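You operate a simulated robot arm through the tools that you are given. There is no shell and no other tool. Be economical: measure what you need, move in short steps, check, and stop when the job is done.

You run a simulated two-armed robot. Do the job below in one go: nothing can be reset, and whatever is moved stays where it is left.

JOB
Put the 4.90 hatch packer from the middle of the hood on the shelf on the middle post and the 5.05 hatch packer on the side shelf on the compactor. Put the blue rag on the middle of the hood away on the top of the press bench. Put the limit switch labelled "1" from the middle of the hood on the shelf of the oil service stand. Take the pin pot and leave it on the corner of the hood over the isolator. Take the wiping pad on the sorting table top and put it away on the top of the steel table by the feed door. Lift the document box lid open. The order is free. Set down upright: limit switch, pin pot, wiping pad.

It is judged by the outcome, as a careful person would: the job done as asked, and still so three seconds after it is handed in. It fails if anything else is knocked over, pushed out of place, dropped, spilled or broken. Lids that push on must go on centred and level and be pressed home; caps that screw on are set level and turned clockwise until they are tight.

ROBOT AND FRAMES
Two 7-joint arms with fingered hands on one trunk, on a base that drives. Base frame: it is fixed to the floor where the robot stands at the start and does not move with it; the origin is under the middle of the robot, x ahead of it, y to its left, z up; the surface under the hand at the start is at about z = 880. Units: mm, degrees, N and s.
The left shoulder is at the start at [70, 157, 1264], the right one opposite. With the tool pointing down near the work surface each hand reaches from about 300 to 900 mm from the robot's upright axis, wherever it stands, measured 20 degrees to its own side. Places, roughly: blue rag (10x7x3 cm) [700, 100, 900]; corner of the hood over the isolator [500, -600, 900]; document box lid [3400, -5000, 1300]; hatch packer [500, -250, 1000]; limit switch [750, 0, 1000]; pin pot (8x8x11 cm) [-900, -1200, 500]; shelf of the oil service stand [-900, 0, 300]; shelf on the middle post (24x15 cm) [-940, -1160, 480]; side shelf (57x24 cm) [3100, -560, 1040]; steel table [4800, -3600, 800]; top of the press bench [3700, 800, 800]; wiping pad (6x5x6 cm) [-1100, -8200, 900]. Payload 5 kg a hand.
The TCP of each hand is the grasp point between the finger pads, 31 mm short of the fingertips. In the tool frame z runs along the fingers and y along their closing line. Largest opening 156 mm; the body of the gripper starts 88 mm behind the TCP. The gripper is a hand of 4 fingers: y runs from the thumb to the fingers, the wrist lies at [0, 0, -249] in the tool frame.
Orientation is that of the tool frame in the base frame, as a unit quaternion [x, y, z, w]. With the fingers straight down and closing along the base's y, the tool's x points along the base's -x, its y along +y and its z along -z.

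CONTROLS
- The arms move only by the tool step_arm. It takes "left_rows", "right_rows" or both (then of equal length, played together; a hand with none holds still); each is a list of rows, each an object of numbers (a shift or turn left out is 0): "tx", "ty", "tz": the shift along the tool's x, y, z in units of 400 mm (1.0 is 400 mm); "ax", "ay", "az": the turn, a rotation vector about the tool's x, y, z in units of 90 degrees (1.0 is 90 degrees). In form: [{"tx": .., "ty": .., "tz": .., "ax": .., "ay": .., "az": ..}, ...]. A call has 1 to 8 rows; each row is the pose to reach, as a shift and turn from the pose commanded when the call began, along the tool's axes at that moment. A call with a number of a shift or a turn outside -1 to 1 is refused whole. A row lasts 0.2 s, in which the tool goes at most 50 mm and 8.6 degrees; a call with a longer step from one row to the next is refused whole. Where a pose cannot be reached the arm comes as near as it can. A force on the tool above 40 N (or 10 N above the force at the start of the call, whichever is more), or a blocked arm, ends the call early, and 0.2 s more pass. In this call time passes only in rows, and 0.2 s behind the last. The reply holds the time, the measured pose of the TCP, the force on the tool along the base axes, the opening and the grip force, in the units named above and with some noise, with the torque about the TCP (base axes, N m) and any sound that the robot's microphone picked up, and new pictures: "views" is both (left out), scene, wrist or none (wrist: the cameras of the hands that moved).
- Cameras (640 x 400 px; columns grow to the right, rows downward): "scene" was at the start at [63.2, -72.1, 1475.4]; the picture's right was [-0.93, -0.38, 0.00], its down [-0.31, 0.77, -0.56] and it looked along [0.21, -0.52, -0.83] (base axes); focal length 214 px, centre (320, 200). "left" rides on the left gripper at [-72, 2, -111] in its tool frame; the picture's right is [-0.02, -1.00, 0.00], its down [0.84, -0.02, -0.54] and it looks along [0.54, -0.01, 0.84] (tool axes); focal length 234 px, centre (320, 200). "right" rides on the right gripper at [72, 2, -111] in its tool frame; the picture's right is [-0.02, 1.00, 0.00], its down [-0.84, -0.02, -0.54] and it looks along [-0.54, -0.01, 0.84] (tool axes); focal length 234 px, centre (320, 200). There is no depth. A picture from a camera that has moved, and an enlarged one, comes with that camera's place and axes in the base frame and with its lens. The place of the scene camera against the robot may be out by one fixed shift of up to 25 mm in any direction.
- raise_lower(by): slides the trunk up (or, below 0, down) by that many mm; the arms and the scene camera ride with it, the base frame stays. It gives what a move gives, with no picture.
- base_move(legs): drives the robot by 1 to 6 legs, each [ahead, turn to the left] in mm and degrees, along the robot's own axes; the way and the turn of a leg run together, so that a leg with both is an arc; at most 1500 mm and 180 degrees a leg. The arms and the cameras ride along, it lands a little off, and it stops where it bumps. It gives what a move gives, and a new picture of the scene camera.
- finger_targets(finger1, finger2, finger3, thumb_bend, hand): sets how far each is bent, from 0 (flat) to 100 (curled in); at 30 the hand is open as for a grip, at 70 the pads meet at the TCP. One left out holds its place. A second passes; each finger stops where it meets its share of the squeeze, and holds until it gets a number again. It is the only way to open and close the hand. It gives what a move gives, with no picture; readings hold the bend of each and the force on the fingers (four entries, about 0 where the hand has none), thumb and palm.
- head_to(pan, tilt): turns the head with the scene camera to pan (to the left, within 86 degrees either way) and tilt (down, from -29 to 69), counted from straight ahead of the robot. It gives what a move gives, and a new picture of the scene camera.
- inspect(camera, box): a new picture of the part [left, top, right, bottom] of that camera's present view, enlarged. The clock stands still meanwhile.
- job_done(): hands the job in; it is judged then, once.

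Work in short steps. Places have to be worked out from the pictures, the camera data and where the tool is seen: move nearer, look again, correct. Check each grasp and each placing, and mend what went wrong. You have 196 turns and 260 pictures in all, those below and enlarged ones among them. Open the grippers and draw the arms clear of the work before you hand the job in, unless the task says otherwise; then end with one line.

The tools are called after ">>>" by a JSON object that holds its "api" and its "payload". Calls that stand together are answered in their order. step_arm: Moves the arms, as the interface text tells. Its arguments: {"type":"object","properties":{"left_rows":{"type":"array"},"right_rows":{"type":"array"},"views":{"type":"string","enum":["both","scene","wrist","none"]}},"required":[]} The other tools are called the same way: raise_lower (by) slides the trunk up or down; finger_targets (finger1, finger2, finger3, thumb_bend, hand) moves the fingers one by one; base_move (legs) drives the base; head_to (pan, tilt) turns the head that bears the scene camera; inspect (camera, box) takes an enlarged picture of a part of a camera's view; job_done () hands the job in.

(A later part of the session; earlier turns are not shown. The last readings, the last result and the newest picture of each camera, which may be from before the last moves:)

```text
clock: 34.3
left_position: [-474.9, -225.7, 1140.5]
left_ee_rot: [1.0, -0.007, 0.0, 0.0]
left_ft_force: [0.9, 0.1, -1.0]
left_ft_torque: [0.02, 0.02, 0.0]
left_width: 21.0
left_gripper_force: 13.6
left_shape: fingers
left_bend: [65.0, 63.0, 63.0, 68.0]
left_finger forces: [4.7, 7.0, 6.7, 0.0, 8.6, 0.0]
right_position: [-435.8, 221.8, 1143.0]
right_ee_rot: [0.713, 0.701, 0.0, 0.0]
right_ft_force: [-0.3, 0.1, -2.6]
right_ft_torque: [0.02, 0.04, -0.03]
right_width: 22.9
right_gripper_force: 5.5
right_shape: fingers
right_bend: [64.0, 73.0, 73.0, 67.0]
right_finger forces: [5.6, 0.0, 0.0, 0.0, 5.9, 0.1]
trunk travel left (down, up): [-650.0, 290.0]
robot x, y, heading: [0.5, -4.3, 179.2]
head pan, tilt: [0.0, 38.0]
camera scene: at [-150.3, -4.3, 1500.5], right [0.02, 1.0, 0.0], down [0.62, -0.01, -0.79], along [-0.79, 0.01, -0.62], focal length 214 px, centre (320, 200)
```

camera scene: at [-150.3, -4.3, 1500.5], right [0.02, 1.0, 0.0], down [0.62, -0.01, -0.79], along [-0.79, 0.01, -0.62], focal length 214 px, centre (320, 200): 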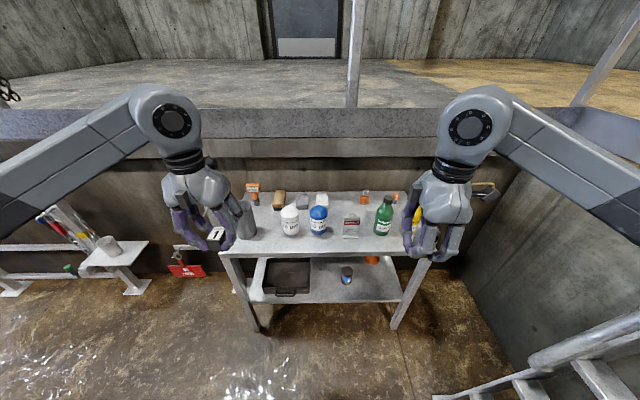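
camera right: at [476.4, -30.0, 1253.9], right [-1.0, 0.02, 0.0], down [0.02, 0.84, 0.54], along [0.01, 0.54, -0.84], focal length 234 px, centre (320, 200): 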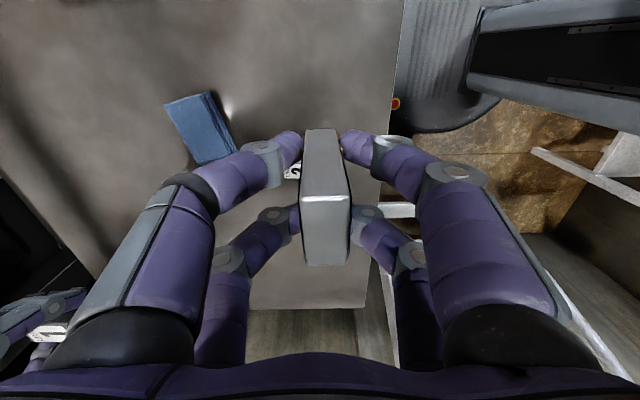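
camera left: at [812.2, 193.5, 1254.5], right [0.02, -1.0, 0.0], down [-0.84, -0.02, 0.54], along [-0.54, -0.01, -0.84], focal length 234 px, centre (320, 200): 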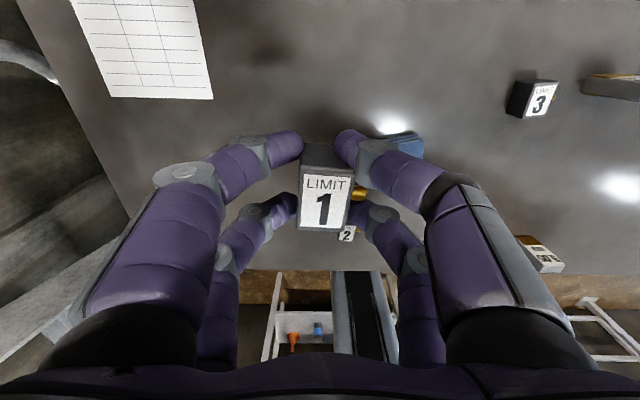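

The step limit is 400, so I lower by that and look again.

>>> {"api": "raise_lower", "payload": {"by": -400}}

>>> {"api": "head_to", "payload": {"pan": 0, "tilt": 38}}

```text
clock: 38.1
left_position: [-473.4, -225.2, 740.3]
left_ee_rot: [1.0, -0.007, 0.0, 0.0]
left_ft_force: [-0.9, -0.5, -1.8]
left_ft_torque: [0.0, 0.01, -0.01]
left_width: 21.3
left_gripper_force: 13.4
left_shape: fingers
left_bend: [65.0, 63.0, 63.0, 68.0]
left_finger forces: [4.7, 7.1, 6.7, 0.0, 8.6, 0.0]
right_position: [-435.9, 221.0, 742.5]
right_ee_rot: [0.713, 0.701, 0.0, 0.0]
right_ft_force: [-0.1, -0.5, -1.8]
right_ft_torque: [-0.02, 0.03, 0.03]
right_width: 22.9
right_gripper_force: 5.5
right_shape: fingers
right_bend: [64.0, 73.0, 73.0, 67.0]
right_finger forces: [5.6, 0.0, 0.0, 0.1, 5.8, 0.1]
trunk travel left (down, up): [-250.0, 690.0]
robot x, y, heading: [2.6, -0.5, 179.1]
head pan, tilt: [0.0, 38.0]
```

```text
clock: 38.7
left_position: [-473.9, -225.1, 740.4]
left_ee_rot: [1.0, -0.007, 0.001, 0.0]
left_ft_force: [0.3, -0.5, -1.4]
left_ft_torque: [0.02, -0.01, 0.01]
left_width: 21.2
left_gripper_force: 13.6
left_shape: fingers
left_bend: [65.0, 63.0, 63.0, 68.0]
left_finger forces: [4.7, 7.0, 6.7, 0.0, 8.6, 0.0]
right_position: [-436.0, 221.0, 742.8]
right_ee_rot: [0.713, 0.701, 0.0, 0.0]
right_ft_force: [0.0, 0.1, -2.3]
right_ft_torque: [0.0, -0.02, -0.02]
right_width: 23.1
right_gripper_force: 6.5
right_shape: fingers
right_bend: [64.0, 73.0, 73.0, 67.0]
right_finger forces: [5.7, 0.0, 0.0, 0.1, 5.8, 0.0]
trunk travel left (down, up): [-250.0, 690.0]
robot x, y, heading: [-0.3, -2.2, 178.9]
head pan, tilt: [0.0, 38.0]
camera scene: at [-150.2, -4.3, 1100.6], right [0.02, 1.0, 0.0], down [0.62, -0.01, -0.79], along [-0.79, 0.01, -0.62], focal length 214 px, centre (320, 200)
```

scene: 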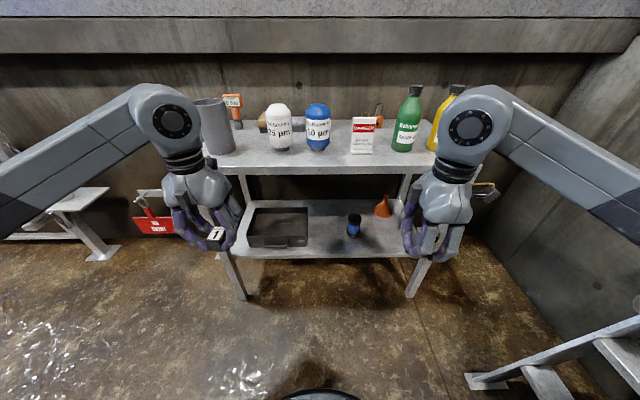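

Triangulating gives the lower shelf at z≈345 with its front edge at x≈-717, and the top at z≈785. That opening takes the hand with fingers down. The free gap on the shelf is at y≈40, between the tray and the can. I move the left hand sideways to y=41 and the right hand outward.

>>> {"api": "step_arm", "payload": {"left_rows": [{"ty": -0.085}, {"ty": -0.17}, {"ty": -0.255}, {"ty": -0.34}, {"ty": -0.425}, {"ty": -0.51}, {"ty": -0.59}, {"ty": -0.665}], "right_rows": [{"tx": 0.05}, {"tx": 0.1}, {"tx": 0.15}, {"tx": 0.2}, {"tx": 0.2}, {"tx": 0.2}, {"tx": 0.2}, {"tx": 0.2}], "views": "none"}}

>>> {"api": "raise_lower", "payload": {"by": -245}}

>>> {"api": "head_to", "payload": {"pan": -5, "tilt": 30}}

```text
clock: 40.5
left_position: [-470.9, 38.6, 739.8]
left_ee_rot: [1.0, -0.007, 0.002, 0.001]
left_ft_force: [-0.3, 0.8, -0.8]
left_ft_torque: [-0.03, -0.03, -0.04]
left_width: 21.2
left_gripper_force: 13.3
left_shape: fingers
left_bend: [65.0, 63.0, 63.0, 68.0]
left_finger forces: [5.0, 7.0, 6.9, 0.0, 8.2, 0.1]
right_position: [-434.9, 302.5, 742.1]
right_ee_rot: [0.712, 0.702, -0.001, 0.0]
right_ft_force: [-0.2, -0.2, -1.8]
right_ft_torque: [-0.06, -0.01, -0.06]
right_width: 22.8
right_gripper_force: 5.9
right_shape: fingers
right_bend: [64.0, 73.0, 73.0, 67.0]
right_finger forces: [5.5, 0.0, 0.0, 0.1, 5.7, 0.1]
trunk travel left (down, up): [-250.0, 690.0]
robot x, y, heading: [1.0, 2.9, 178.8]
head pan, tilt: [0.0, 38.0]
```

```text
clock: 43.0
left_position: [-470.5, 39.4, 496.2]
left_ee_rot: [1.0, -0.006, 0.0, 0.0]
left_ft_force: [0.1, 0.2, -0.9]
left_ft_torque: [0.0, 0.04, 0.02]
left_width: 21.0
left_gripper_force: 13.2
left_shape: fingers
left_bend: [65.0, 63.0, 63.0, 68.0]
left_finger forces: [4.9, 7.2, 6.8, 0.0, 8.2, 0.0]
right_position: [-435.6, 301.3, 498.0]
right_ee_rot: [0.713, 0.701, 0.001, 0.0]
right_ft_force: [-0.5, 1.0, -1.8]
right_ft_torque: [0.0, 0.0, 0.01]
right_width: 22.8
right_gripper_force: 5.7
right_shape: fingers
right_bend: [64.0, 73.0, 73.0, 67.0]
right_finger forces: [5.6, 0.0, 0.0, 0.0, 5.9, 0.1]
trunk travel left (down, up): [-5.0, 935.0]
robot x, y, heading: [-0.7, 2.9, 179.0]
head pan, tilt: [0.0, 38.0]
```

```text
clock: 43.7
left_position: [-469.4, 38.9, 496.3]
left_ee_rot: [1.0, -0.006, 0.002, 0.0]
left_ft_force: [-0.5, 0.7, -1.3]
left_ft_torque: [0.01, 0.0, -0.01]
left_width: 20.9
left_gripper_force: 13.7
left_shape: fingers
left_bend: [65.0, 63.0, 63.0, 68.0]
left_finger forces: [4.9, 7.1, 6.8, 0.0, 8.2, 0.0]
right_position: [-434.8, 300.9, 498.3]
right_ee_rot: [0.713, 0.701, 0.001, 0.0]
right_ft_force: [0.4, 0.4, -2.0]
right_ft_torque: [0.0, -0.01, -0.02]
right_width: 22.7
right_gripper_force: 5.3
right_shape: fingers
right_bend: [64.0, 73.0, 73.0, 67.0]
right_finger forces: [5.6, 0.0, 0.1, 0.0, 5.8, 0.1]
trunk travel left (down, up): [-5.0, 935.0]
robot x, y, heading: [-2.6, 2.5, 179.0]
head pan, tilt: [-5.0, 30.0]
camera scene: at [-153.8, 3.8, 867.9], right [0.1, 0.99, 0.0], down [0.5, -0.05, -0.87], along [-0.86, 0.09, -0.5], focal length 214 px, centre (320, 200)
```

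scene: 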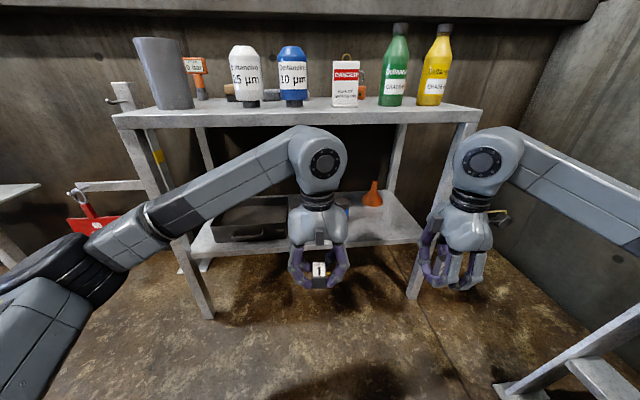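

The view agrees with the gap. I lower the left hand and move it forward to just short of the shelf edge.

>>> {"api": "step_arm", "payload": {"left_rows": [{"tz": 0.1}, {"tz": 0.2}, {"tz": 0.24}, {"tx": -0.1, "tz": 0.24}, {"tx": -0.2, "tz": 0.24}, {"tx": -0.3, "tz": 0.24}, {"tx": -0.4, "tz": 0.24}, {"tx": -0.45, "tz": 0.24}], "views": "both"}}

```text
clock: 45.5
left_position: [-648.9, 41.6, 399.4]
left_ee_rot: [1.0, -0.006, 0.001, 0.0]
left_ft_force: [-0.2, -0.1, -1.7]
left_ft_torque: [0.0, -0.01, 0.01]
left_width: 21.3
left_gripper_force: 13.8
left_shape: fingers
left_bend: [65.0, 63.0, 63.0, 68.0]
left_finger forces: [4.8, 7.2, 6.8, 0.1, 8.6, 0.1]
right_position: [-434.4, 302.8, 497.9]
right_ee_rot: [0.712, 0.702, 0.001, 0.0]
right_ft_force: [-0.1, 0.3, -2.4]
right_ft_torque: [-0.03, -0.02, 0.01]
right_width: 22.8
right_gripper_force: 5.4
right_shape: fingers
right_bend: [64.0, 73.0, 73.0, 67.0]
right_finger forces: [5.6, 0.1, 0.0, 0.1, 5.8, 0.0]
trunk travel left (down, up): [-5.0, 935.0]
robot x, y, heading: [1.5, -1.0, 179.1]
head pan, tilt: [-5.0, 30.0]
camera scene: at [-153.8, 3.9, 867.9], right [0.1, 0.99, 0.0], down [0.5, -0.05, -0.87], along [-0.86, 0.09, -0.5], focal length 214 px, centre (320, 200)
camera left: at [-721.0, 40.3, 512.5], right [-0.01, 1.0, 0.0], down [0.84, 0.01, 0.55], along [0.55, 0.01, -0.84], focal length 234 px, centre (320, 200)
```

scene: 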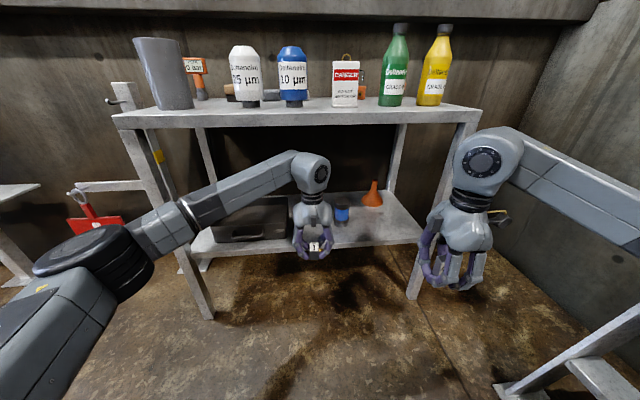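
left: 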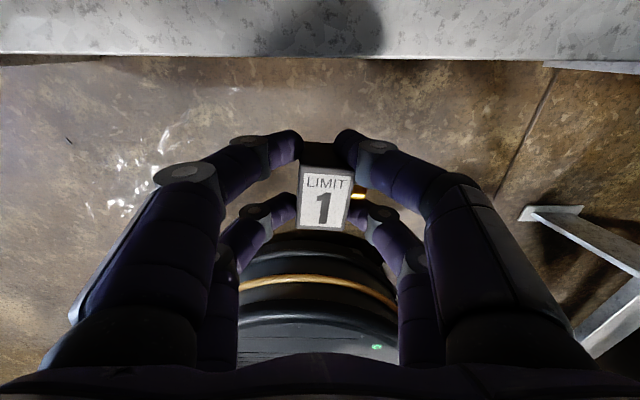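

The shelf edge is just ahead and the switch rides above shelf level. I slide in to x≈-790.

>>> {"api": "step_arm", "payload": {"left_rows": [{"tx": -0.09}, {"tx": -0.18}, {"tx": -0.27}, {"tx": -0.35}, {"tx": -0.35, "tz": 0.02}], "views": "both"}}

```text
clock: 46.7
left_position: [-789.0, 45.6, 392.6]
left_ee_rot: [1.0, -0.008, 0.0, 0.001]
left_ft_force: [0.1, 0.1, -1.6]
left_ft_torque: [-0.03, -0.02, 0.01]
left_width: 21.1
left_gripper_force: 14.0
left_shape: fingers
left_bend: [65.0, 63.0, 63.0, 68.0]
left_finger forces: [4.9, 7.1, 6.9, 0.1, 8.8, 0.0]
right_position: [-435.0, 302.7, 499.1]
right_ee_rot: [0.712, 0.702, -0.001, 0.001]
right_ft_force: [-0.5, -0.2, -2.1]
right_ft_torque: [-0.02, 0.01, 0.0]
right_width: 22.9
right_gripper_force: 6.1
right_shape: fingers
right_bend: [64.0, 73.0, 73.0, 67.0]
right_finger forces: [5.8, 0.0, 0.1, 0.1, 5.8, 0.0]
trunk travel left (down, up): [-5.0, 935.0]
robot x, y, heading: [1.4, -1.4, 178.9]
head pan, tilt: [-5.0, 30.0]
camera scene: at [-153.8, 4.1, 867.9], right [0.1, 0.99, 0.0], down [0.5, -0.05, -0.87], along [-0.86, 0.09, -0.5], focal length 214 px, centre (320, 200)
camera left: at [-862.1, 43.8, 504.2], right [-0.01, 1.0, 0.0], down [0.84, 0.01, 0.55], along [0.55, 0.0, -0.84], focal length 234 px, centre (320, 200)
```

scene: 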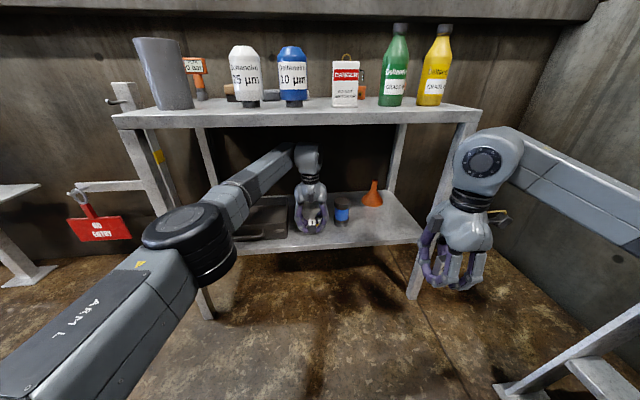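
left: 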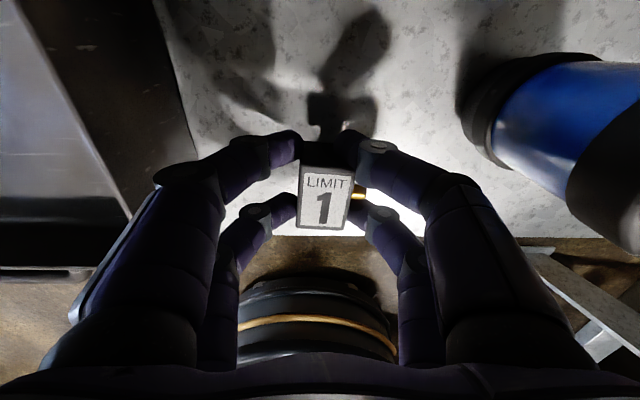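

The switch is above free shelf, about 50 mm in from the edge. I lower it gently until it touches.

>>> {"api": "step_arm", "payload": {"left_rows": [{"tz": 0.01}, {"tz": 0.02}, {"tz": 0.025}, {"tz": 0.03}], "views": "none"}}

```text
clock: 47.7
left_position: [-788.6, 43.5, 379.4]
left_ee_rot: [1.0, -0.008, -0.001, 0.0]
left_ft_force: [-0.4, 0.4, 2.2]
left_ft_torque: [0.03, -0.07, 0.02]
left_width: 21.2
left_gripper_force: 14.8
left_shape: fingers
left_bend: [65.0, 63.0, 63.0, 68.0]
left_finger forces: [5.1, 7.7, 7.3, 0.0, 10.0, 0.1]
right_position: [-434.2, 301.9, 498.1]
right_ee_rot: [0.712, 0.702, 0.0, -0.001]
right_ft_force: [-1.3, 0.1, -2.9]
right_ft_torque: [0.01, -0.01, -0.01]
right_width: 22.9
right_gripper_force: 6.1
right_shape: fingers
right_bend: [64.0, 73.0, 73.0, 67.0]
right_finger forces: [5.7, 0.0, 0.0, 0.0, 5.9, 0.0]
trunk travel left (down, up): [-5.0, 935.0]
robot x, y, heading: [-0.3, 0.2, 179.2]
head pan, tilt: [-5.0, 30.0]
```

It has touched down lightly. I open the left hand and look before withdrawing.

>>> {"api": "finger_targets", "payload": {"hand": "left", "finger1": 45, "finger2": 45, "finger3": 45, "thumb_bend": 45}}

>>> {"api": "step_arm", "payload": {"left_rows": [{"tz": -0.02}, {"tz": -0.05}], "views": "wrist"}}

```text
clock: 48.7
left_position: [-790.3, 44.0, 378.6]
left_ee_rot: [1.0, -0.007, 0.0, 0.0]
left_ft_force: [0.1, 0.7, 0.0]
left_ft_torque: [0.03, -0.02, 0.04]
left_width: 100.2
left_gripper_force: 0.1
left_shape: fingers
left_bend: [45.0, 45.0, 45.0, 45.0]
left_finger forces: [0.1, 0.0, 0.1, 0.0, 0.1, 0.0]
right_position: [-434.7, 301.3, 499.1]
right_ee_rot: [0.713, 0.701, 0.0, 0.0]
right_ft_force: [-0.6, -0.2, -1.7]
right_ft_torque: [0.0, 0.0, 0.02]
right_width: 22.7
right_gripper_force: 6.1
right_shape: fingers
right_bend: [64.0, 73.0, 73.0, 67.0]
right_finger forces: [5.7, 0.0, 0.0, 0.0, 5.8, 0.0]
trunk travel left (down, up): [-5.0, 935.0]
robot x, y, heading: [-1.7, 0.6, 179.2]
head pan, tilt: [-5.0, 30.0]
```

```text
clock: 49.3
left_position: [-789.0, 44.2, 399.7]
left_ee_rot: [1.0, -0.007, 0.001, -0.001]
left_ft_force: [-0.8, 0.1, 0.4]
left_ft_torque: [0.0, 0.01, 0.02]
left_width: 100.5
left_gripper_force: 0.0
left_shape: fingers
left_bend: [45.0, 45.0, 45.0, 45.0]
left_finger forces: [0.0, 0.0, 0.0, 0.0, 0.0, 0.1]
right_position: [-436.0, 301.3, 498.1]
right_ee_rot: [0.712, 0.702, 0.0, 0.0]
right_ft_force: [-0.2, 0.4, -1.8]
right_ft_torque: [0.02, 0.0, -0.02]
right_width: 22.6
right_gripper_force: 6.2
right_shape: fingers
right_bend: [64.0, 73.0, 73.0, 67.0]
right_finger forces: [5.6, 0.0, 0.1, 0.1, 5.8, 0.0]
trunk travel left (down, up): [-5.0, 935.0]
robot x, y, heading: [0.4, -4.9, 179.0]
head pan, tilt: [-5.0, 30.0]
camera left: at [-862.2, 43.2, 511.7], right [-0.01, 1.0, 0.0], down [0.84, 0.01, 0.55], along [0.55, 0.0, -0.84], focal length 234 px, centre (320, 200)
```

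left: 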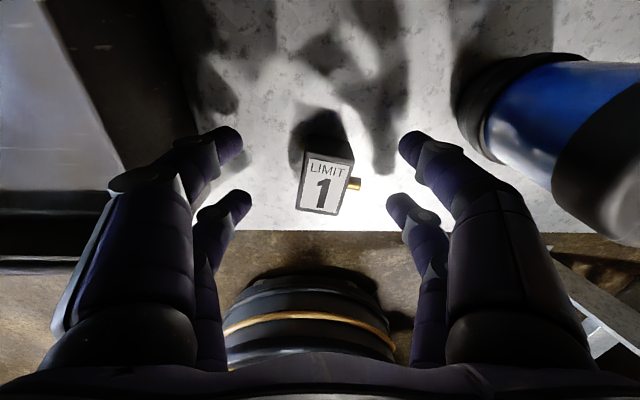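

The switch stands upright on the shelf. I withdraw the left hand straight back out, then to its own side.

>>> {"api": "step_arm", "payload": {"left_rows": [{"tx": 0.12}, {"tx": 0.24}, {"tx": 0.36}, {"tx": 0.48}, {"tx": 0.6}, {"tx": 0.72}, {"tx": 0.8}], "views": "none"}}

>>> {"api": "step_arm", "payload": {"left_rows": [{"ty": 0.085, "tz": -0.04}, {"ty": 0.17, "tz": -0.08}, {"ty": 0.255, "tz": -0.12}, {"ty": 0.34, "tz": -0.16}, {"ty": 0.425, "tz": -0.2}, {"ty": 0.51, "tz": -0.24}, {"ty": 0.59, "tz": -0.25}, {"ty": 0.665, "tz": -0.25}], "views": "none"}}

>>> {"api": "raise_lower", "payload": {"by": 400}}

>>> {"api": "head_to", "payload": {"pan": 60, "tilt": 40}}

```text
clock: 50.9
left_position: [-468.4, 39.5, 400.7]
left_ee_rot: [1.0, -0.006, 0.0, 0.0]
left_ft_force: [0.2, 0.2, -0.4]
left_ft_torque: [0.02, 0.01, 0.01]
left_width: 100.7
left_gripper_force: 0.0
left_shape: fingers
left_bend: [45.0, 45.0, 45.0, 45.0]
left_finger forces: [0.0, 0.0, 0.0, 0.0, 0.0, 0.0]
right_position: [-435.5, 300.8, 497.2]
right_ee_rot: [0.713, 0.702, 0.0, 0.0]
right_ft_force: [-0.4, 0.0, -2.5]
right_ft_torque: [0.01, 0.03, 0.01]
right_width: 23.1
right_gripper_force: 5.8
right_shape: fingers
right_bend: [64.0, 73.0, 73.0, 67.0]
right_finger forces: [5.7, 0.1, 0.0, 0.0, 5.8, 0.0]
trunk travel left (down, up): [-5.0, 935.0]
robot x, y, heading: [-1.2, -2.5, 179.1]
head pan, tilt: [-5.0, 30.0]
```

```text
clock: 52.7
left_position: [-473.7, -227.4, 502.3]
left_ee_rot: [1.0, -0.007, 0.001, 0.0]
left_ft_force: [-0.3, 0.3, -0.2]
left_ft_torque: [0.02, -0.02, -0.01]
left_width: 100.8
left_gripper_force: 0.0
left_shape: fingers
left_bend: [45.0, 45.0, 45.0, 45.0]
left_finger forces: [0.1, 0.1, 0.1, 0.0, 0.1, 0.1]
right_position: [-434.5, 300.9, 498.0]
right_ee_rot: [0.712, 0.702, 0.001, 0.0]
right_ft_force: [0.3, -0.9, -3.1]
right_ft_torque: [-0.04, 0.0, 0.0]
right_width: 22.5
right_gripper_force: 5.6
right_shape: fingers
right_bend: [64.0, 73.0, 73.0, 67.0]
right_finger forces: [5.7, 0.1, 0.0, 0.0, 5.8, 0.1]
trunk travel left (down, up): [-5.0, 935.0]
robot x, y, heading: [-1.3, 0.7, 179.1]
head pan, tilt: [-5.0, 30.0]
```

```text
clock: 56.6
left_position: [-474.2, -227.1, 901.5]
left_ee_rot: [1.0, -0.007, 0.001, 0.0]
left_ft_force: [0.7, -0.2, -0.3]
left_ft_torque: [0.04, -0.01, -0.01]
left_width: 100.7
left_gripper_force: 0.1
left_shape: fingers
left_bend: [45.0, 45.0, 45.0, 45.0]
left_finger forces: [0.0, 0.1, 0.0, 0.0, 0.1, 0.1]
right_position: [-435.3, 301.5, 897.0]
right_ee_rot: [0.713, 0.702, 0.0, -0.001]
right_ft_force: [-0.4, -0.8, -2.1]
right_ft_torque: [-0.01, 0.04, -0.01]
right_width: 22.9
right_gripper_force: 5.7
right_shape: fingers
right_bend: [64.0, 73.0, 73.0, 67.0]
right_finger forces: [5.7, 0.1, 0.0, 0.1, 5.8, 0.0]
trunk travel left (down, up): [-405.0, 535.0]
robot x, y, heading: [0.2, -1.1, 179.3]
head pan, tilt: [-5.0, 30.0]
```

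```text
clock: 57.9
left_position: [-473.5, -227.9, 901.7]
left_ee_rot: [1.0, -0.008, -0.001, 0.0]
left_ft_force: [0.0, 0.0, -0.2]
left_ft_torque: [0.0, -0.02, 0.0]
left_width: 100.9
left_gripper_force: 0.0
left_shape: fingers
left_bend: [45.0, 45.0, 45.0, 45.0]
left_finger forces: [0.0, 0.1, 0.0, 0.1, 0.0, 0.1]
right_position: [-434.8, 300.5, 897.9]
right_ee_rot: [0.713, 0.702, 0.0, 0.001]
right_ft_force: [-0.2, -0.1, -2.2]
right_ft_torque: [-0.02, 0.0, 0.02]
right_width: 22.5
right_gripper_force: 5.9
right_shape: fingers
right_bend: [64.0, 73.0, 73.0, 67.0]
right_finger forces: [5.7, 0.1, 0.0, 0.0, 5.8, 0.0]
trunk travel left (down, up): [-405.0, 535.0]
robot x, y, heading: [-0.8, 1.3, 179.2]
head pan, tilt: [60.0, 40.0]
camera scene: at [-107.5, -78.4, 1252.6], right [-0.86, 0.51, 0.0], down [0.33, 0.55, -0.77], along [-0.39, -0.66, -0.64], focal length 214 px, centre (320, 200)
```

scene: 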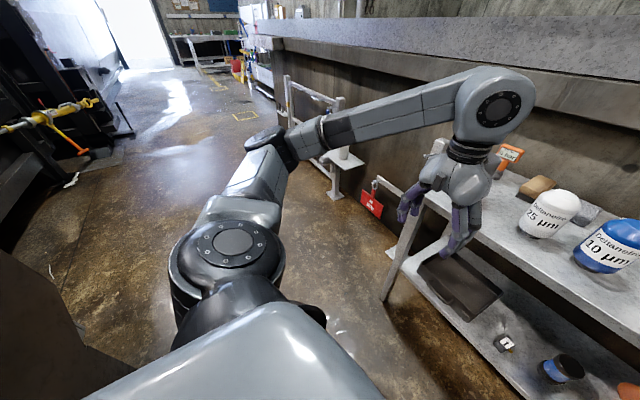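

The switch sits well on the shelf. I turn to face down the aisle, drive to the middle post's shelf and turn to face it.

>>> {"api": "base_move", "payload": {"legs": [[0, 91], [1130, 0], [0, -90]]}}

>>> {"api": "head_to", "payload": {"pan": 0, "tilt": 45}}

```text
clock: 71.4
left_position: [-492.9, -1339.4, 900.6]
left_ee_rot: [1.0, -0.017, 0.001, 0.0]
left_ft_force: [0.5, -0.4, 0.1]
left_ft_torque: [-0.01, -0.03, 0.01]
left_width: 100.9
left_gripper_force: 0.0
left_shape: fingers
left_bend: [45.0, 45.0, 45.0, 45.0]
left_finger forces: [0.0, 0.0, 0.1, 0.0, 0.1, 0.0]
right_position: [-442.0, -813.7, 898.8]
right_ee_rot: [0.72, 0.694, -0.001, 0.001]
right_ft_force: [0.3, -0.8, -2.1]
right_ft_torque: [0.01, 0.02, 0.02]
right_width: 22.3
right_gripper_force: 4.8
right_shape: fingers
right_bend: [64.0, 73.0, 73.0, 68.0]
right_finger forces: [5.2, 0.1, 0.0, 0.1, 5.3, 0.0]
trunk travel left (down, up): [-405.0, 535.0]
robot x, y, heading: [-11.4, -1121.7, 177.9]
head pan, tilt: [60.0, 40.0]
camera scene: at [-122.9, -1199.3, 1252.7], right [-0.85, 0.53, 0.0], down [0.34, 0.54, -0.77], along [-0.41, -0.65, -0.64], focal length 214 px, centre (320, 200)
```

scene: 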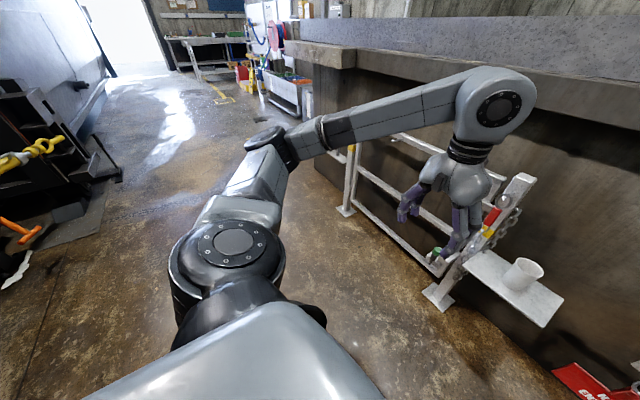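

```text
clock: 72.7
left_position: [-492.0, -1340.0, 899.9]
left_ee_rot: [1.0, -0.019, 0.001, 0.001]
left_ft_force: [0.0, -0.2, 0.2]
left_ft_torque: [0.0, 0.0, 0.02]
left_width: 100.4
left_gripper_force: 0.1
left_shape: fingers
left_bend: [45.0, 45.0, 45.0, 45.0]
left_finger forces: [0.1, 0.1, 0.0, 0.1, 0.1, 0.0]
right_position: [-443.4, -811.9, 898.8]
right_ee_rot: [0.72, 0.694, 0.0, 0.0]
right_ft_force: [-0.5, 0.2, -2.0]
right_ft_torque: [-0.02, 0.01, 0.02]
right_width: 22.2
right_gripper_force: 5.6
right_shape: fingers
right_bend: [64.0, 73.0, 73.0, 68.0]
right_finger forces: [5.2, 0.0, 0.0, 0.0, 5.3, 0.0]
trunk travel left (down, up): [-405.0, 535.0]
robot x, y, heading: [-14.4, -1123.8, 178.0]
head pan, tilt: [0.0, 45.0]
camera scene: at [-159.1, -1124.7, 1245.4], right [0.03, 1.0, 0.0], down [0.71, -0.02, -0.71], along [-0.71, 0.02, -0.71], focal length 214 px, centre (320, 200)
```

scene: 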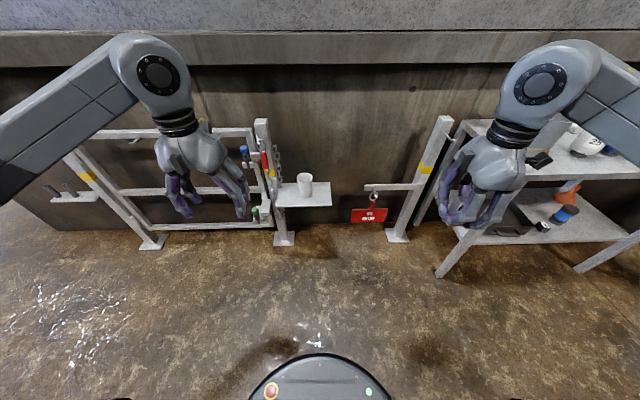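

The shelf centre is at about [-955, -1185] with the pot in its middle. I firm up the right grip, drive 200 mm closer and lower the trunk for a better look.

>>> {"api": "finger_targets", "payload": {"hand": "right", "finger1": 80, "thumb_bend": 80}}

>>> {"api": "base_move", "payload": {"legs": [[200, 2]]}}

>>> {"api": "raise_lower", "payload": {"by": -150}}

>>> {"api": "head_to", "payload": {"pan": 5, "tilt": 35}}

```text
clock: 73.7
left_position: [-491.8, -1341.4, 902.1]
left_ee_rot: [1.0, -0.017, 0.001, 0.0]
left_ft_force: [0.2, -0.6, -0.2]
left_ft_torque: [-0.01, -0.03, 0.0]
left_width: 100.8
left_gripper_force: 0.1
left_shape: fingers
left_bend: [45.0, 45.0, 45.0, 45.0]
left_finger forces: [0.0, 0.1, 0.1, 0.0, 0.1, 0.0]
right_position: [-441.9, -812.1, 897.2]
right_ee_rot: [0.72, 0.694, 0.0, 0.0]
right_ft_force: [-0.5, -0.2, -2.6]
right_ft_torque: [0.01, 0.05, -0.04]
right_width: 21.5
right_gripper_force: 12.8
right_shape: fingers
right_bend: [58.0, 75.0, 74.0, 74.0]
right_finger forces: [10.3, 2.7, 0.1, 0.0, 12.2, 0.1]
trunk travel left (down, up): [-405.0, 535.0]
robot x, y, heading: [-10.6, -1126.1, 178.0]
head pan, tilt: [0.0, 45.0]
```

```text
clock: 75.3
left_position: [-683.9, -1354.4, 899.4]
left_ee_rot: [1.0, 0.001, 0.002, 0.0]
left_ft_force: [-0.7, -1.0, 0.4]
left_ft_torque: [-0.01, -0.01, -0.04]
left_width: 100.9
left_gripper_force: 0.1
left_shape: fingers
left_bend: [45.0, 45.0, 45.0, 45.0]
left_finger forces: [0.1, 0.1, 0.1, 0.0, 0.0, 0.0]
right_position: [-653.7, -825.1, 897.9]
right_ee_rot: [0.707, 0.707, 0.001, 0.001]
right_ft_force: [0.0, -0.2, -2.8]
right_ft_torque: [-0.02, -0.03, 0.0]
right_width: 21.2
right_gripper_force: 12.9
right_shape: fingers
right_bend: [58.0, 75.0, 74.0, 74.0]
right_finger forces: [10.3, 2.6, 0.0, 0.0, 12.3, 0.0]
trunk travel left (down, up): [-405.0, 535.0]
robot x, y, heading: [-215.4, -1120.3, -180.1]
head pan, tilt: [0.0, 45.0]
camera scene: at [-359.6, -1125.8, 1245.2], right [0.0, 1.0, 0.0], down [0.71, 0.0, -0.71], along [-0.71, 0.0, -0.71], focal length 214 px, centre (320, 200)
```

scene: 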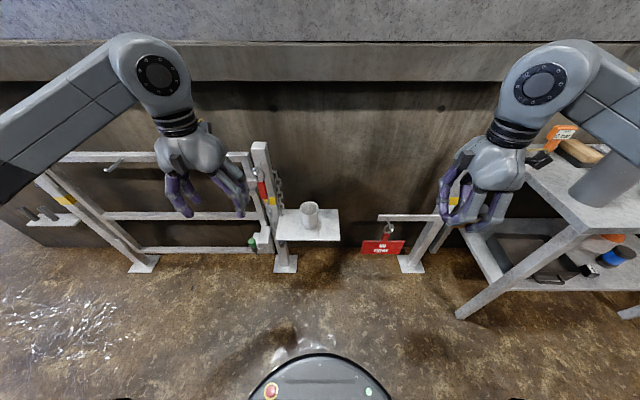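

```text
clock: 77.0
left_position: [-683.7, -1354.3, 752.4]
left_ee_rot: [1.0, 0.001, 0.0, 0.001]
left_ft_force: [0.1, -0.2, -0.2]
left_ft_torque: [-0.03, 0.02, 0.01]
left_width: 100.9
left_gripper_force: 0.1
left_shape: fingers
left_bend: [45.0, 45.0, 45.0, 45.0]
left_finger forces: [0.1, 0.1, 0.0, 0.0, 0.0, 0.0]
right_position: [-652.7, -824.6, 748.6]
right_ee_rot: [0.707, 0.708, 0.0, 0.001]
right_ft_force: [0.7, 0.4, -1.2]
right_ft_torque: [-0.03, 0.05, -0.01]
right_width: 21.6
right_gripper_force: 12.8
right_shape: fingers
right_bend: [58.0, 75.0, 74.0, 74.0]
right_finger forces: [10.3, 2.8, 0.0, 0.1, 12.3, 0.0]
trunk travel left (down, up): [-255.0, 685.0]
robot x, y, heading: [-215.6, -1115.2, -180.0]
head pan, tilt: [0.0, 45.0]
```

```text
clock: 77.7
left_position: [-683.3, -1353.9, 751.2]
left_ee_rot: [1.0, 0.002, 0.001, 0.0]
left_ft_force: [-0.3, -0.8, -0.5]
left_ft_torque: [0.04, -0.01, 0.02]
left_width: 100.6
left_gripper_force: 0.0
left_shape: fingers
left_bend: [45.0, 45.0, 45.0, 45.0]
left_finger forces: [0.0, 0.0, 0.1, 0.1, 0.0, 0.0]
right_position: [-653.4, -825.0, 748.2]
right_ee_rot: [0.707, 0.707, 0.0, 0.0]
right_ft_force: [-0.3, 1.3, -1.9]
right_ft_torque: [-0.01, 0.08, -0.01]
right_width: 21.3
right_gripper_force: 12.9
right_shape: fingers
right_bend: [58.0, 75.0, 74.0, 74.0]
right_finger forces: [10.3, 2.7, 0.1, 0.0, 12.4, 0.0]
trunk travel left (down, up): [-255.0, 685.0]
robot x, y, heading: [-211.2, -1116.4, -180.1]
head pan, tilt: [5.0, 35.0]
camera scene: at [-364.6, -1133.4, 1110.1], right [-0.09, 1.0, 0.0], down [0.57, 0.05, -0.82], along [-0.82, -0.07, -0.57], focal length 214 px, centre (320, 200)
```

scene: 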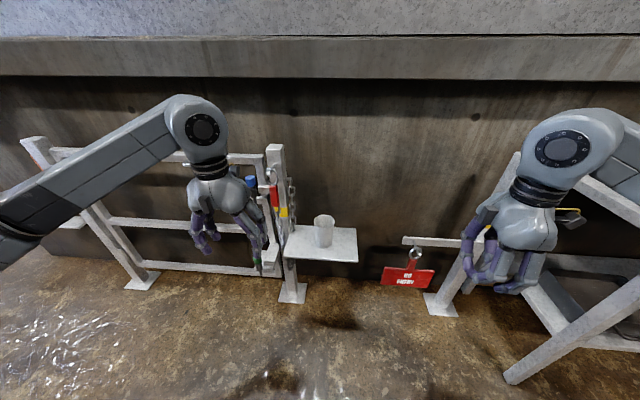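

Triangulation gives the shelf at z≈475 and the pot at about [-958, -1170], with the post at y≈-1314. I bring the left hand to y≈-1168 and forward over the pot, still high.

>>> {"api": "step_arm", "payload": {"left_rows": [{"ty": -0.12}, {"ty": -0.24}, {"ty": -0.36}, {"tx": -0.05, "ty": -0.46}, {"tx": -0.17, "ty": -0.46}, {"tx": -0.29, "ty": -0.46}, {"tx": -0.41, "ty": -0.46}, {"tx": -0.5, "ty": -0.46}], "views": "both"}}

```text
clock: 79.5
left_position: [-884.9, -1171.3, 751.9]
left_ee_rot: [1.0, 0.0, -0.001, 0.001]
left_ft_force: [0.2, -0.2, -0.4]
left_ft_torque: [-0.02, -0.01, -0.01]
left_width: 100.5
left_gripper_force: 0.1
left_shape: fingers
left_bend: [45.0, 45.0, 45.0, 45.0]
left_finger forces: [0.0, 0.0, 0.1, 0.0, 0.1, 0.0]
right_position: [-652.6, -824.5, 748.7]
right_ee_rot: [0.707, 0.707, -0.001, 0.001]
right_ft_force: [-0.7, 0.1, -1.8]
right_ft_torque: [-0.03, 0.05, 0.0]
right_width: 21.4
right_gripper_force: 12.6
right_shape: fingers
right_bend: [58.0, 75.0, 74.0, 74.0]
right_finger forces: [10.4, 2.7, 0.0, 0.0, 12.2, 0.0]
trunk travel left (down, up): [-255.0, 685.0]
robot x, y, heading: [-214.0, -1120.2, -179.9]
head pan, tilt: [5.0, 35.0]
camera scene: at [-364.9, -1133.2, 1110.1], right [-0.09, 1.0, 0.0], down [0.57, 0.05, -0.82], along [-0.82, -0.07, -0.57], focal length 214 px, centre (320, 200)
camera left: at [-957.0, -1173.6, 864.2], right [-0.02, 1.0, 0.0], down [0.84, 0.02, 0.55], along [0.55, 0.01, -0.84], focal length 234 px, centre (320, 200)
```

scene: 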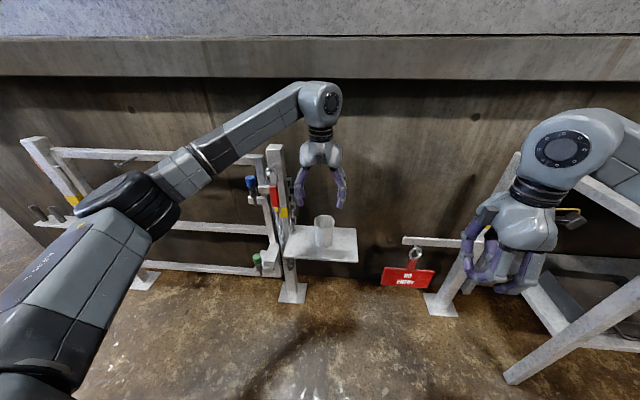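
left: 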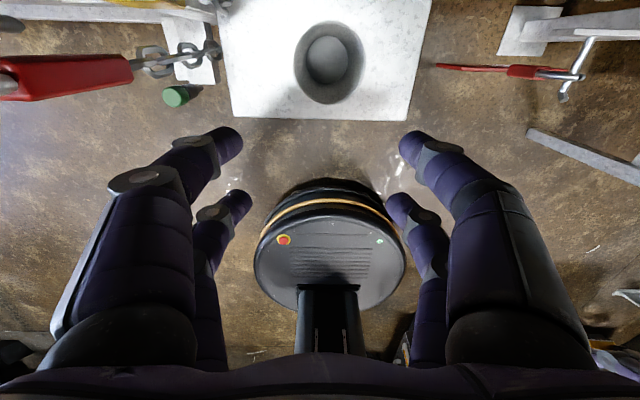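

The pot is empty and centred at about y=-1164. Shelf height is uncertain, so I move over the pot and down a little to get a second view.

>>> {"api": "step_arm", "payload": {"left_rows": [{"tx": -0.08, "ty": -0.015}, {"tx": -0.15, "ty": -0.015}, {"tx": -0.15, "ty": -0.015, "tz": 0.08}], "views": "wrist"}}

```text
clock: 80.3
left_position: [-945.5, -1165.3, 719.0]
left_ee_rot: [1.0, 0.0, 0.001, 0.0]
left_ft_force: [-0.7, 0.9, 0.5]
left_ft_torque: [-0.02, 0.0, 0.02]
left_width: 100.9
left_gripper_force: 0.1
left_shape: fingers
left_bend: [45.0, 45.0, 45.0, 45.0]
left_finger forces: [0.0, 0.0, 0.0, 0.1, 0.1, 0.0]
right_position: [-652.9, -825.5, 747.6]
right_ee_rot: [0.706, 0.708, 0.0, 0.0]
right_ft_force: [0.3, -0.5, -2.2]
right_ft_torque: [0.01, 0.03, -0.01]
right_width: 21.3
right_gripper_force: 12.4
right_shape: fingers
right_bend: [58.0, 75.0, 74.0, 74.0]
right_finger forces: [10.4, 2.7, 0.0, 0.2, 12.2, 0.0]
trunk travel left (down, up): [-255.0, 685.0]
robot x, y, heading: [-211.6, -1120.1, -180.1]
head pan, tilt: [5.0, 35.0]
camera left: at [-1018.1, -1166.6, 831.2], right [-0.03, 1.0, 0.0], down [0.84, 0.02, 0.55], along [0.55, 0.01, -0.84], focal length 234 px, centre (320, 200)
```

left: 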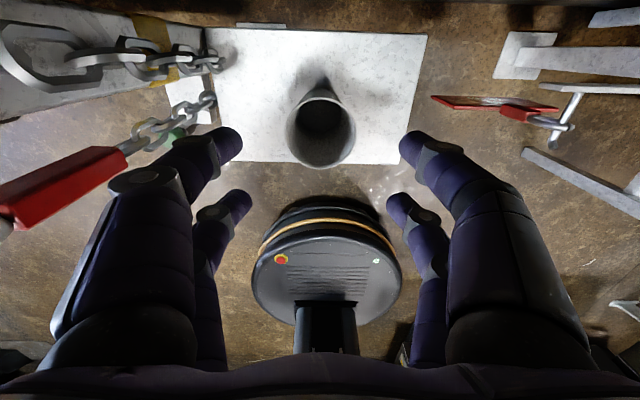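

Pot centre is about [-942, -1164] with its rim at z≈575 and the shelf near 467. A chain hangs left of the hand, so I check its clearance in the scene view.

>>> {"api": "inspect", "payload": {"camera": "scene", "box": [230, 80, 400, 310]}}

```text
1.74 times, centred on (315, 195) of scene
camera zoom: at [-365.3, -1133.7, 1110.1], right [-0.09, 1.0, 0.0], down [0.57, 0.05, -0.82], along [-0.82, -0.07, -0.57], focal length 373 px, centre (329, 209)
```

zoom: 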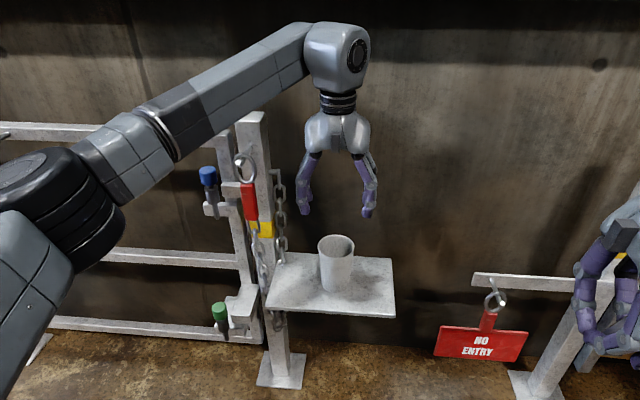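

The left forearm would come close to the post and chain. The right arm approaches from the clear side and can do both tasks: set the packer to the right of the pot, then take the pot. I withdraw the left hand first.

>>> {"api": "step_arm", "payload": {"left_rows": [{"tz": -0.1}, {"tx": 0.12, "tz": -0.1}, {"tx": 0.24, "tz": -0.1}, {"tx": 0.36, "tz": -0.1}, {"tx": 0.48, "tz": -0.1}, {"tx": 0.6, "tz": -0.1}, {"tx": 0.66, "ty": 0.1, "tz": -0.1}, {"tx": 0.66, "ty": 0.22, "tz": -0.1}], "views": "none"}}

>>> {"api": "step_arm", "payload": {"left_rows": [{"ty": 0.12}, {"ty": 0.24}, {"tx": 0.1, "ty": 0.3}, {"tx": 0.1, "ty": 0.3}, {"tx": 0.1, "ty": 0.3}, {"tx": 0.1, "ty": 0.3}, {"tx": 0.1, "ty": 0.3}, {"tx": 0.1, "ty": 0.3}], "right_rows": [{"tx": -0.1}, {"tx": -0.2}, {"tx": -0.3}, {"tx": -0.4, "ty": -0.05}, {"tx": -0.48, "ty": -0.13}, {"tx": -0.55, "ty": -0.22}, {"tx": -0.61, "ty": -0.31}, {"tx": -0.625, "ty": -0.42}], "views": "none"}}

>>> {"api": "step_arm", "payload": {"right_rows": [{"ty": -0.1}, {"ty": -0.2}, {"ty": -0.28, "tz": 0.05}], "views": "both"}}

```text
clock: 82.1
left_position: [-684.4, -1251.2, 760.1]
left_ee_rot: [1.0, 0.0, 0.001, 0.0]
left_ft_force: [-0.4, -0.1, -0.9]
left_ft_torque: [0.03, 0.01, 0.0]
left_width: 100.9
left_gripper_force: 0.0
left_shape: fingers
left_bend: [45.0, 45.0, 45.0, 45.0]
left_finger forces: [0.1, 0.1, 0.0, 0.1, 0.0, 0.1]
right_position: [-652.0, -825.3, 749.4]
right_ee_rot: [0.707, 0.707, 0.0, 0.0]
right_ft_force: [0.2, 0.3, -2.7]
right_ft_torque: [-0.01, 0.05, -0.04]
right_width: 21.6
right_gripper_force: 12.1
right_shape: fingers
right_bend: [58.0, 75.0, 74.0, 74.0]
right_finger forces: [10.6, 2.7, 0.0, 0.1, 12.2, 0.1]
trunk travel left (down, up): [-255.0, 685.0]
robot x, y, heading: [-215.4, -1117.9, -180.0]
head pan, tilt: [5.0, 35.0]
```

```text
clock: 83.9
left_position: [-644.7, -1373.4, 757.9]
left_ee_rot: [1.0, 0.0, 0.0, 0.0]
left_ft_force: [-0.1, -0.6, -0.1]
left_ft_torque: [0.02, -0.01, -0.02]
left_width: 100.7
left_gripper_force: 0.1
left_shape: fingers
left_bend: [45.0, 45.0, 45.0, 45.0]
left_finger forces: [0.0, 0.1, 0.1, 0.0, 0.0, 0.1]
right_position: [-822.3, -1075.9, 747.2]
right_ee_rot: [0.707, 0.707, 0.0, 0.001]
right_ft_force: [-0.2, 0.8, -1.9]
right_ft_torque: [0.0, 0.04, 0.04]
right_width: 21.3
right_gripper_force: 12.5
right_shape: fingers
right_bend: [58.0, 75.0, 74.0, 74.0]
right_finger forces: [10.6, 2.4, 0.0, 0.0, 12.2, 0.1]
trunk travel left (down, up): [-255.0, 685.0]
robot x, y, heading: [-213.5, -1118.5, -180.1]
head pan, tilt: [5.0, 35.0]
```

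```text
clock: 84.7
left_position: [-643.8, -1373.5, 758.0]
left_ee_rot: [1.0, 0.001, 0.0, 0.0]
left_ft_force: [0.6, -0.6, 0.3]
left_ft_torque: [0.0, -0.01, -0.01]
left_width: 101.0
left_gripper_force: 0.1
left_shape: fingers
left_bend: [45.0, 45.0, 45.0, 45.0]
left_finger forces: [0.1, 0.0, 0.1, 0.0, 0.0, 0.1]
right_position: [-932.7, -1076.2, 727.1]
right_ee_rot: [0.707, 0.707, 0.001, 0.0]
right_ft_force: [-0.7, -1.2, -2.0]
right_ft_torque: [-0.01, 0.0, 0.0]
right_width: 21.1
right_gripper_force: 12.0
right_shape: fingers
right_bend: [58.0, 75.0, 74.0, 74.0]
right_finger forces: [10.6, 2.4, 0.0, 0.1, 12.0, 0.0]
trunk travel left (down, up): [-255.0, 685.0]
robot x, y, heading: [-211.7, -1120.2, -180.2]
head pan, tilt: [5.0, 35.0]
camera scene: at [-365.5, -1133.9, 1110.0], right [-0.09, 1.0, 0.0], down [0.57, 0.05, -0.82], along [-0.82, -0.07, -0.57], focal length 214 px, centre (320, 200)
camera right: at [-932.5, -1005.2, 837.6], right [1.0, -0.02, 0.0], down [-0.02, -0.84, 0.54], along [-0.01, -0.54, -0.84], focal length 234 px, centre (320, 200)
```

scene: 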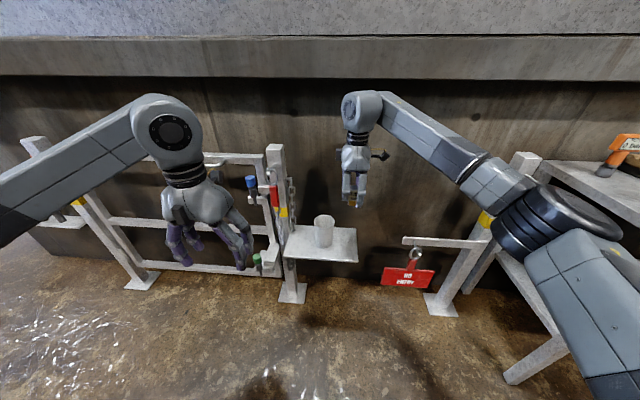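
right: 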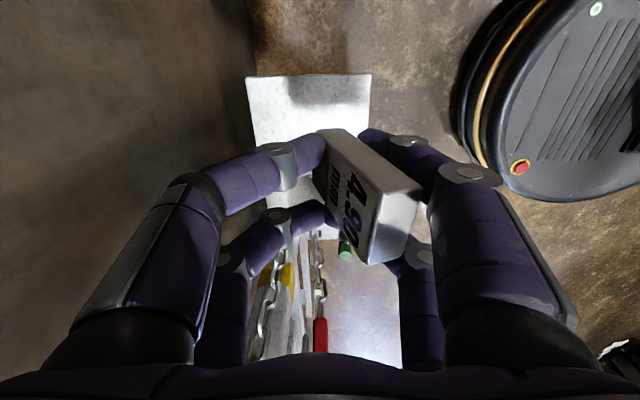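

The packer turned in the grip when I tightened. I look closer to judge its tilt before placing it.

>>> {"api": "inspect", "payload": {"camera": "right", "box": [220, 60, 460, 290]}}

>>> {"api": "inspect", "payload": {"camera": "scene", "box": [270, 80, 420, 280]}}

```text
1.74 times, centred on (340, 175) of right
camera zoom: at [-932.5, -1005.2, 837.6], right [1.0, -0.02, 0.0], down [-0.02, -0.84, 0.54], along [-0.01, -0.54, -0.84], focal length 407 px, centre (285, 244)
```

zoom: 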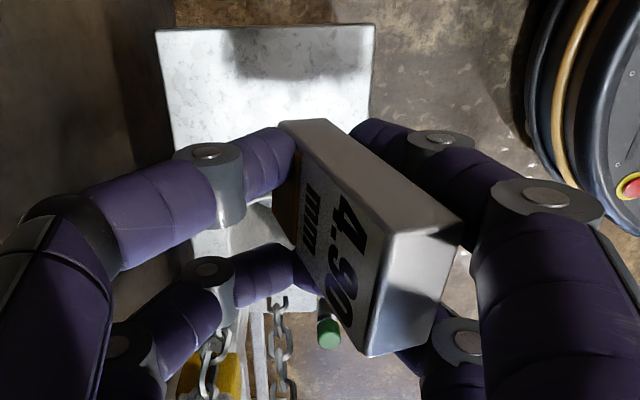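

```text
2.00 times, centred on (345, 180) of scene
camera zoom: at [-365.5, -1133.9, 1110.0], right [-0.09, 1.0, 0.0], down [0.57, 0.05, -0.82], along [-0.82, -0.07, -0.57], focal length 429 px, centre (270, 240)
```

zoom: 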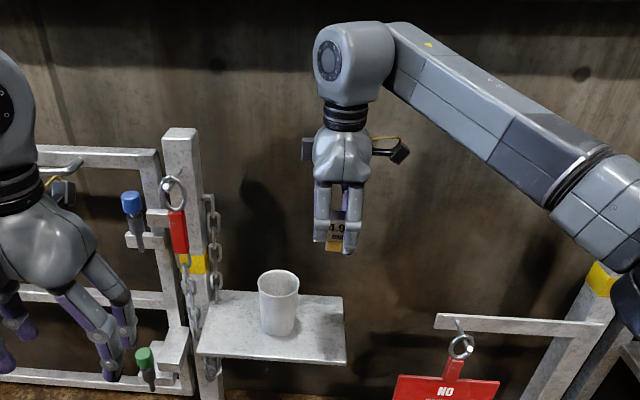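

The packer leans about 28° with its top toward the robot. The wall is at x≈-1200, so there's room to pitch the hand to square it up; I do that and look.

>>> {"api": "step_arm", "payload": {"right_rows": [{"ax": -0.08}, {"ax": -0.16}, {"ax": -0.24}, {"ax": -0.31}], "views": "both"}}

>>> {"api": "inspect", "payload": {"camera": "scene", "box": [270, 80, 420, 280]}}

```text
clock: 85.7
left_position: [-645.0, -1373.0, 758.4]
left_ee_rot: [1.0, 0.0, 0.001, 0.0]
left_ft_force: [0.1, 0.0, -0.9]
left_ft_torque: [-0.01, -0.04, -0.03]
left_width: 100.7
left_gripper_force: 0.1
left_shape: fingers
left_bend: [45.0, 45.0, 45.0, 45.0]
left_finger forces: [0.1, 0.0, 0.1, 0.0, 0.0, 0.0]
right_position: [-934.1, -1073.1, 728.6]
right_ee_rot: [0.695, 0.694, 0.132, 0.134]
right_ft_force: [-0.4, -0.5, -2.8]
right_ft_torque: [-0.07, 0.03, 0.03]
right_width: 21.1
right_gripper_force: 12.7
right_shape: fingers
right_bend: [58.0, 75.0, 74.0, 74.0]
right_finger forces: [10.4, 2.5, 0.0, 0.0, 12.4, 0.0]
right hand out of reach, approached as far as the arm can: row 4
trunk travel left (down, up): [-255.0, 685.0]
robot x, y, heading: [-215.6, -1123.6, 180.3]
head pan, tilt: [5.0, 35.0]
camera scene: at [-365.6, -1132.7, 1110.1], right [-0.09, 1.0, 0.0], down [0.57, 0.05, -0.82], along [-0.82, -0.07, -0.57], focal length 214 px, centre (320, 200)
camera right: at [-973.1, -1002.7, 830.8], right [0.93, -0.02, 0.37], down [-0.22, -0.84, 0.5], along [0.3, -0.55, -0.78], focal length 234 px, centre (320, 200)
```

scene: 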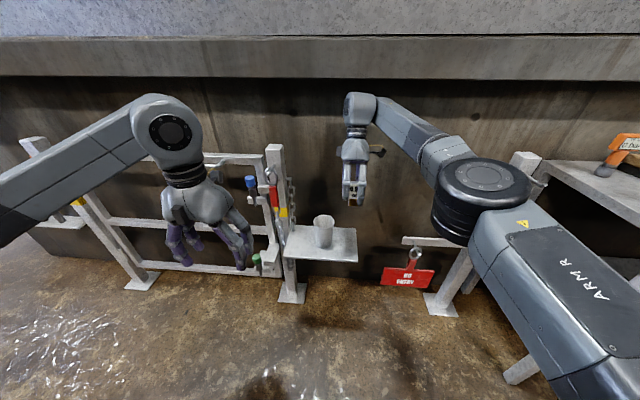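
right: 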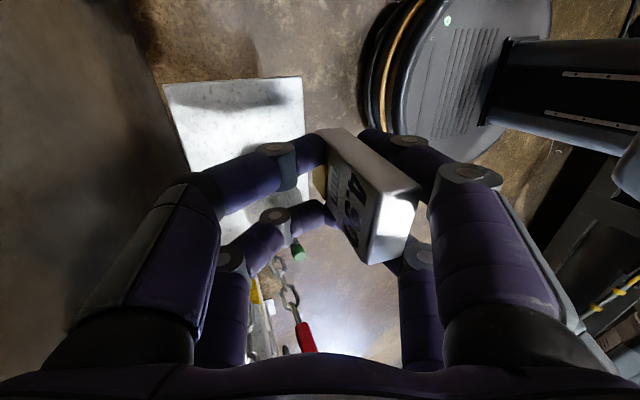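

```text
2.00 times, centred on (345, 180) of scene
camera zoom: at [-365.6, -1132.7, 1110.1], right [-0.09, 1.0, 0.0], down [0.57, 0.05, -0.82], along [-0.82, -0.07, -0.57], focal length 429 px, centre (270, 240)
```

zoom: 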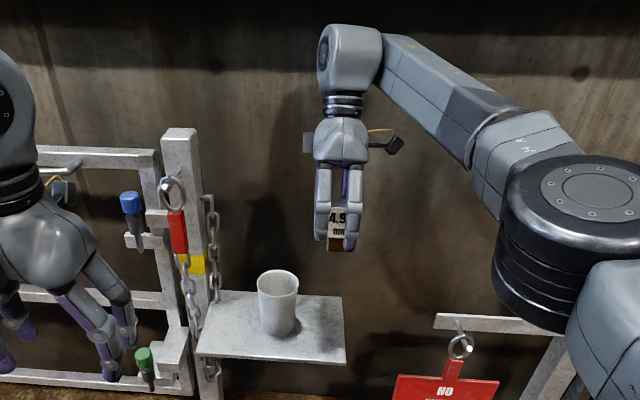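

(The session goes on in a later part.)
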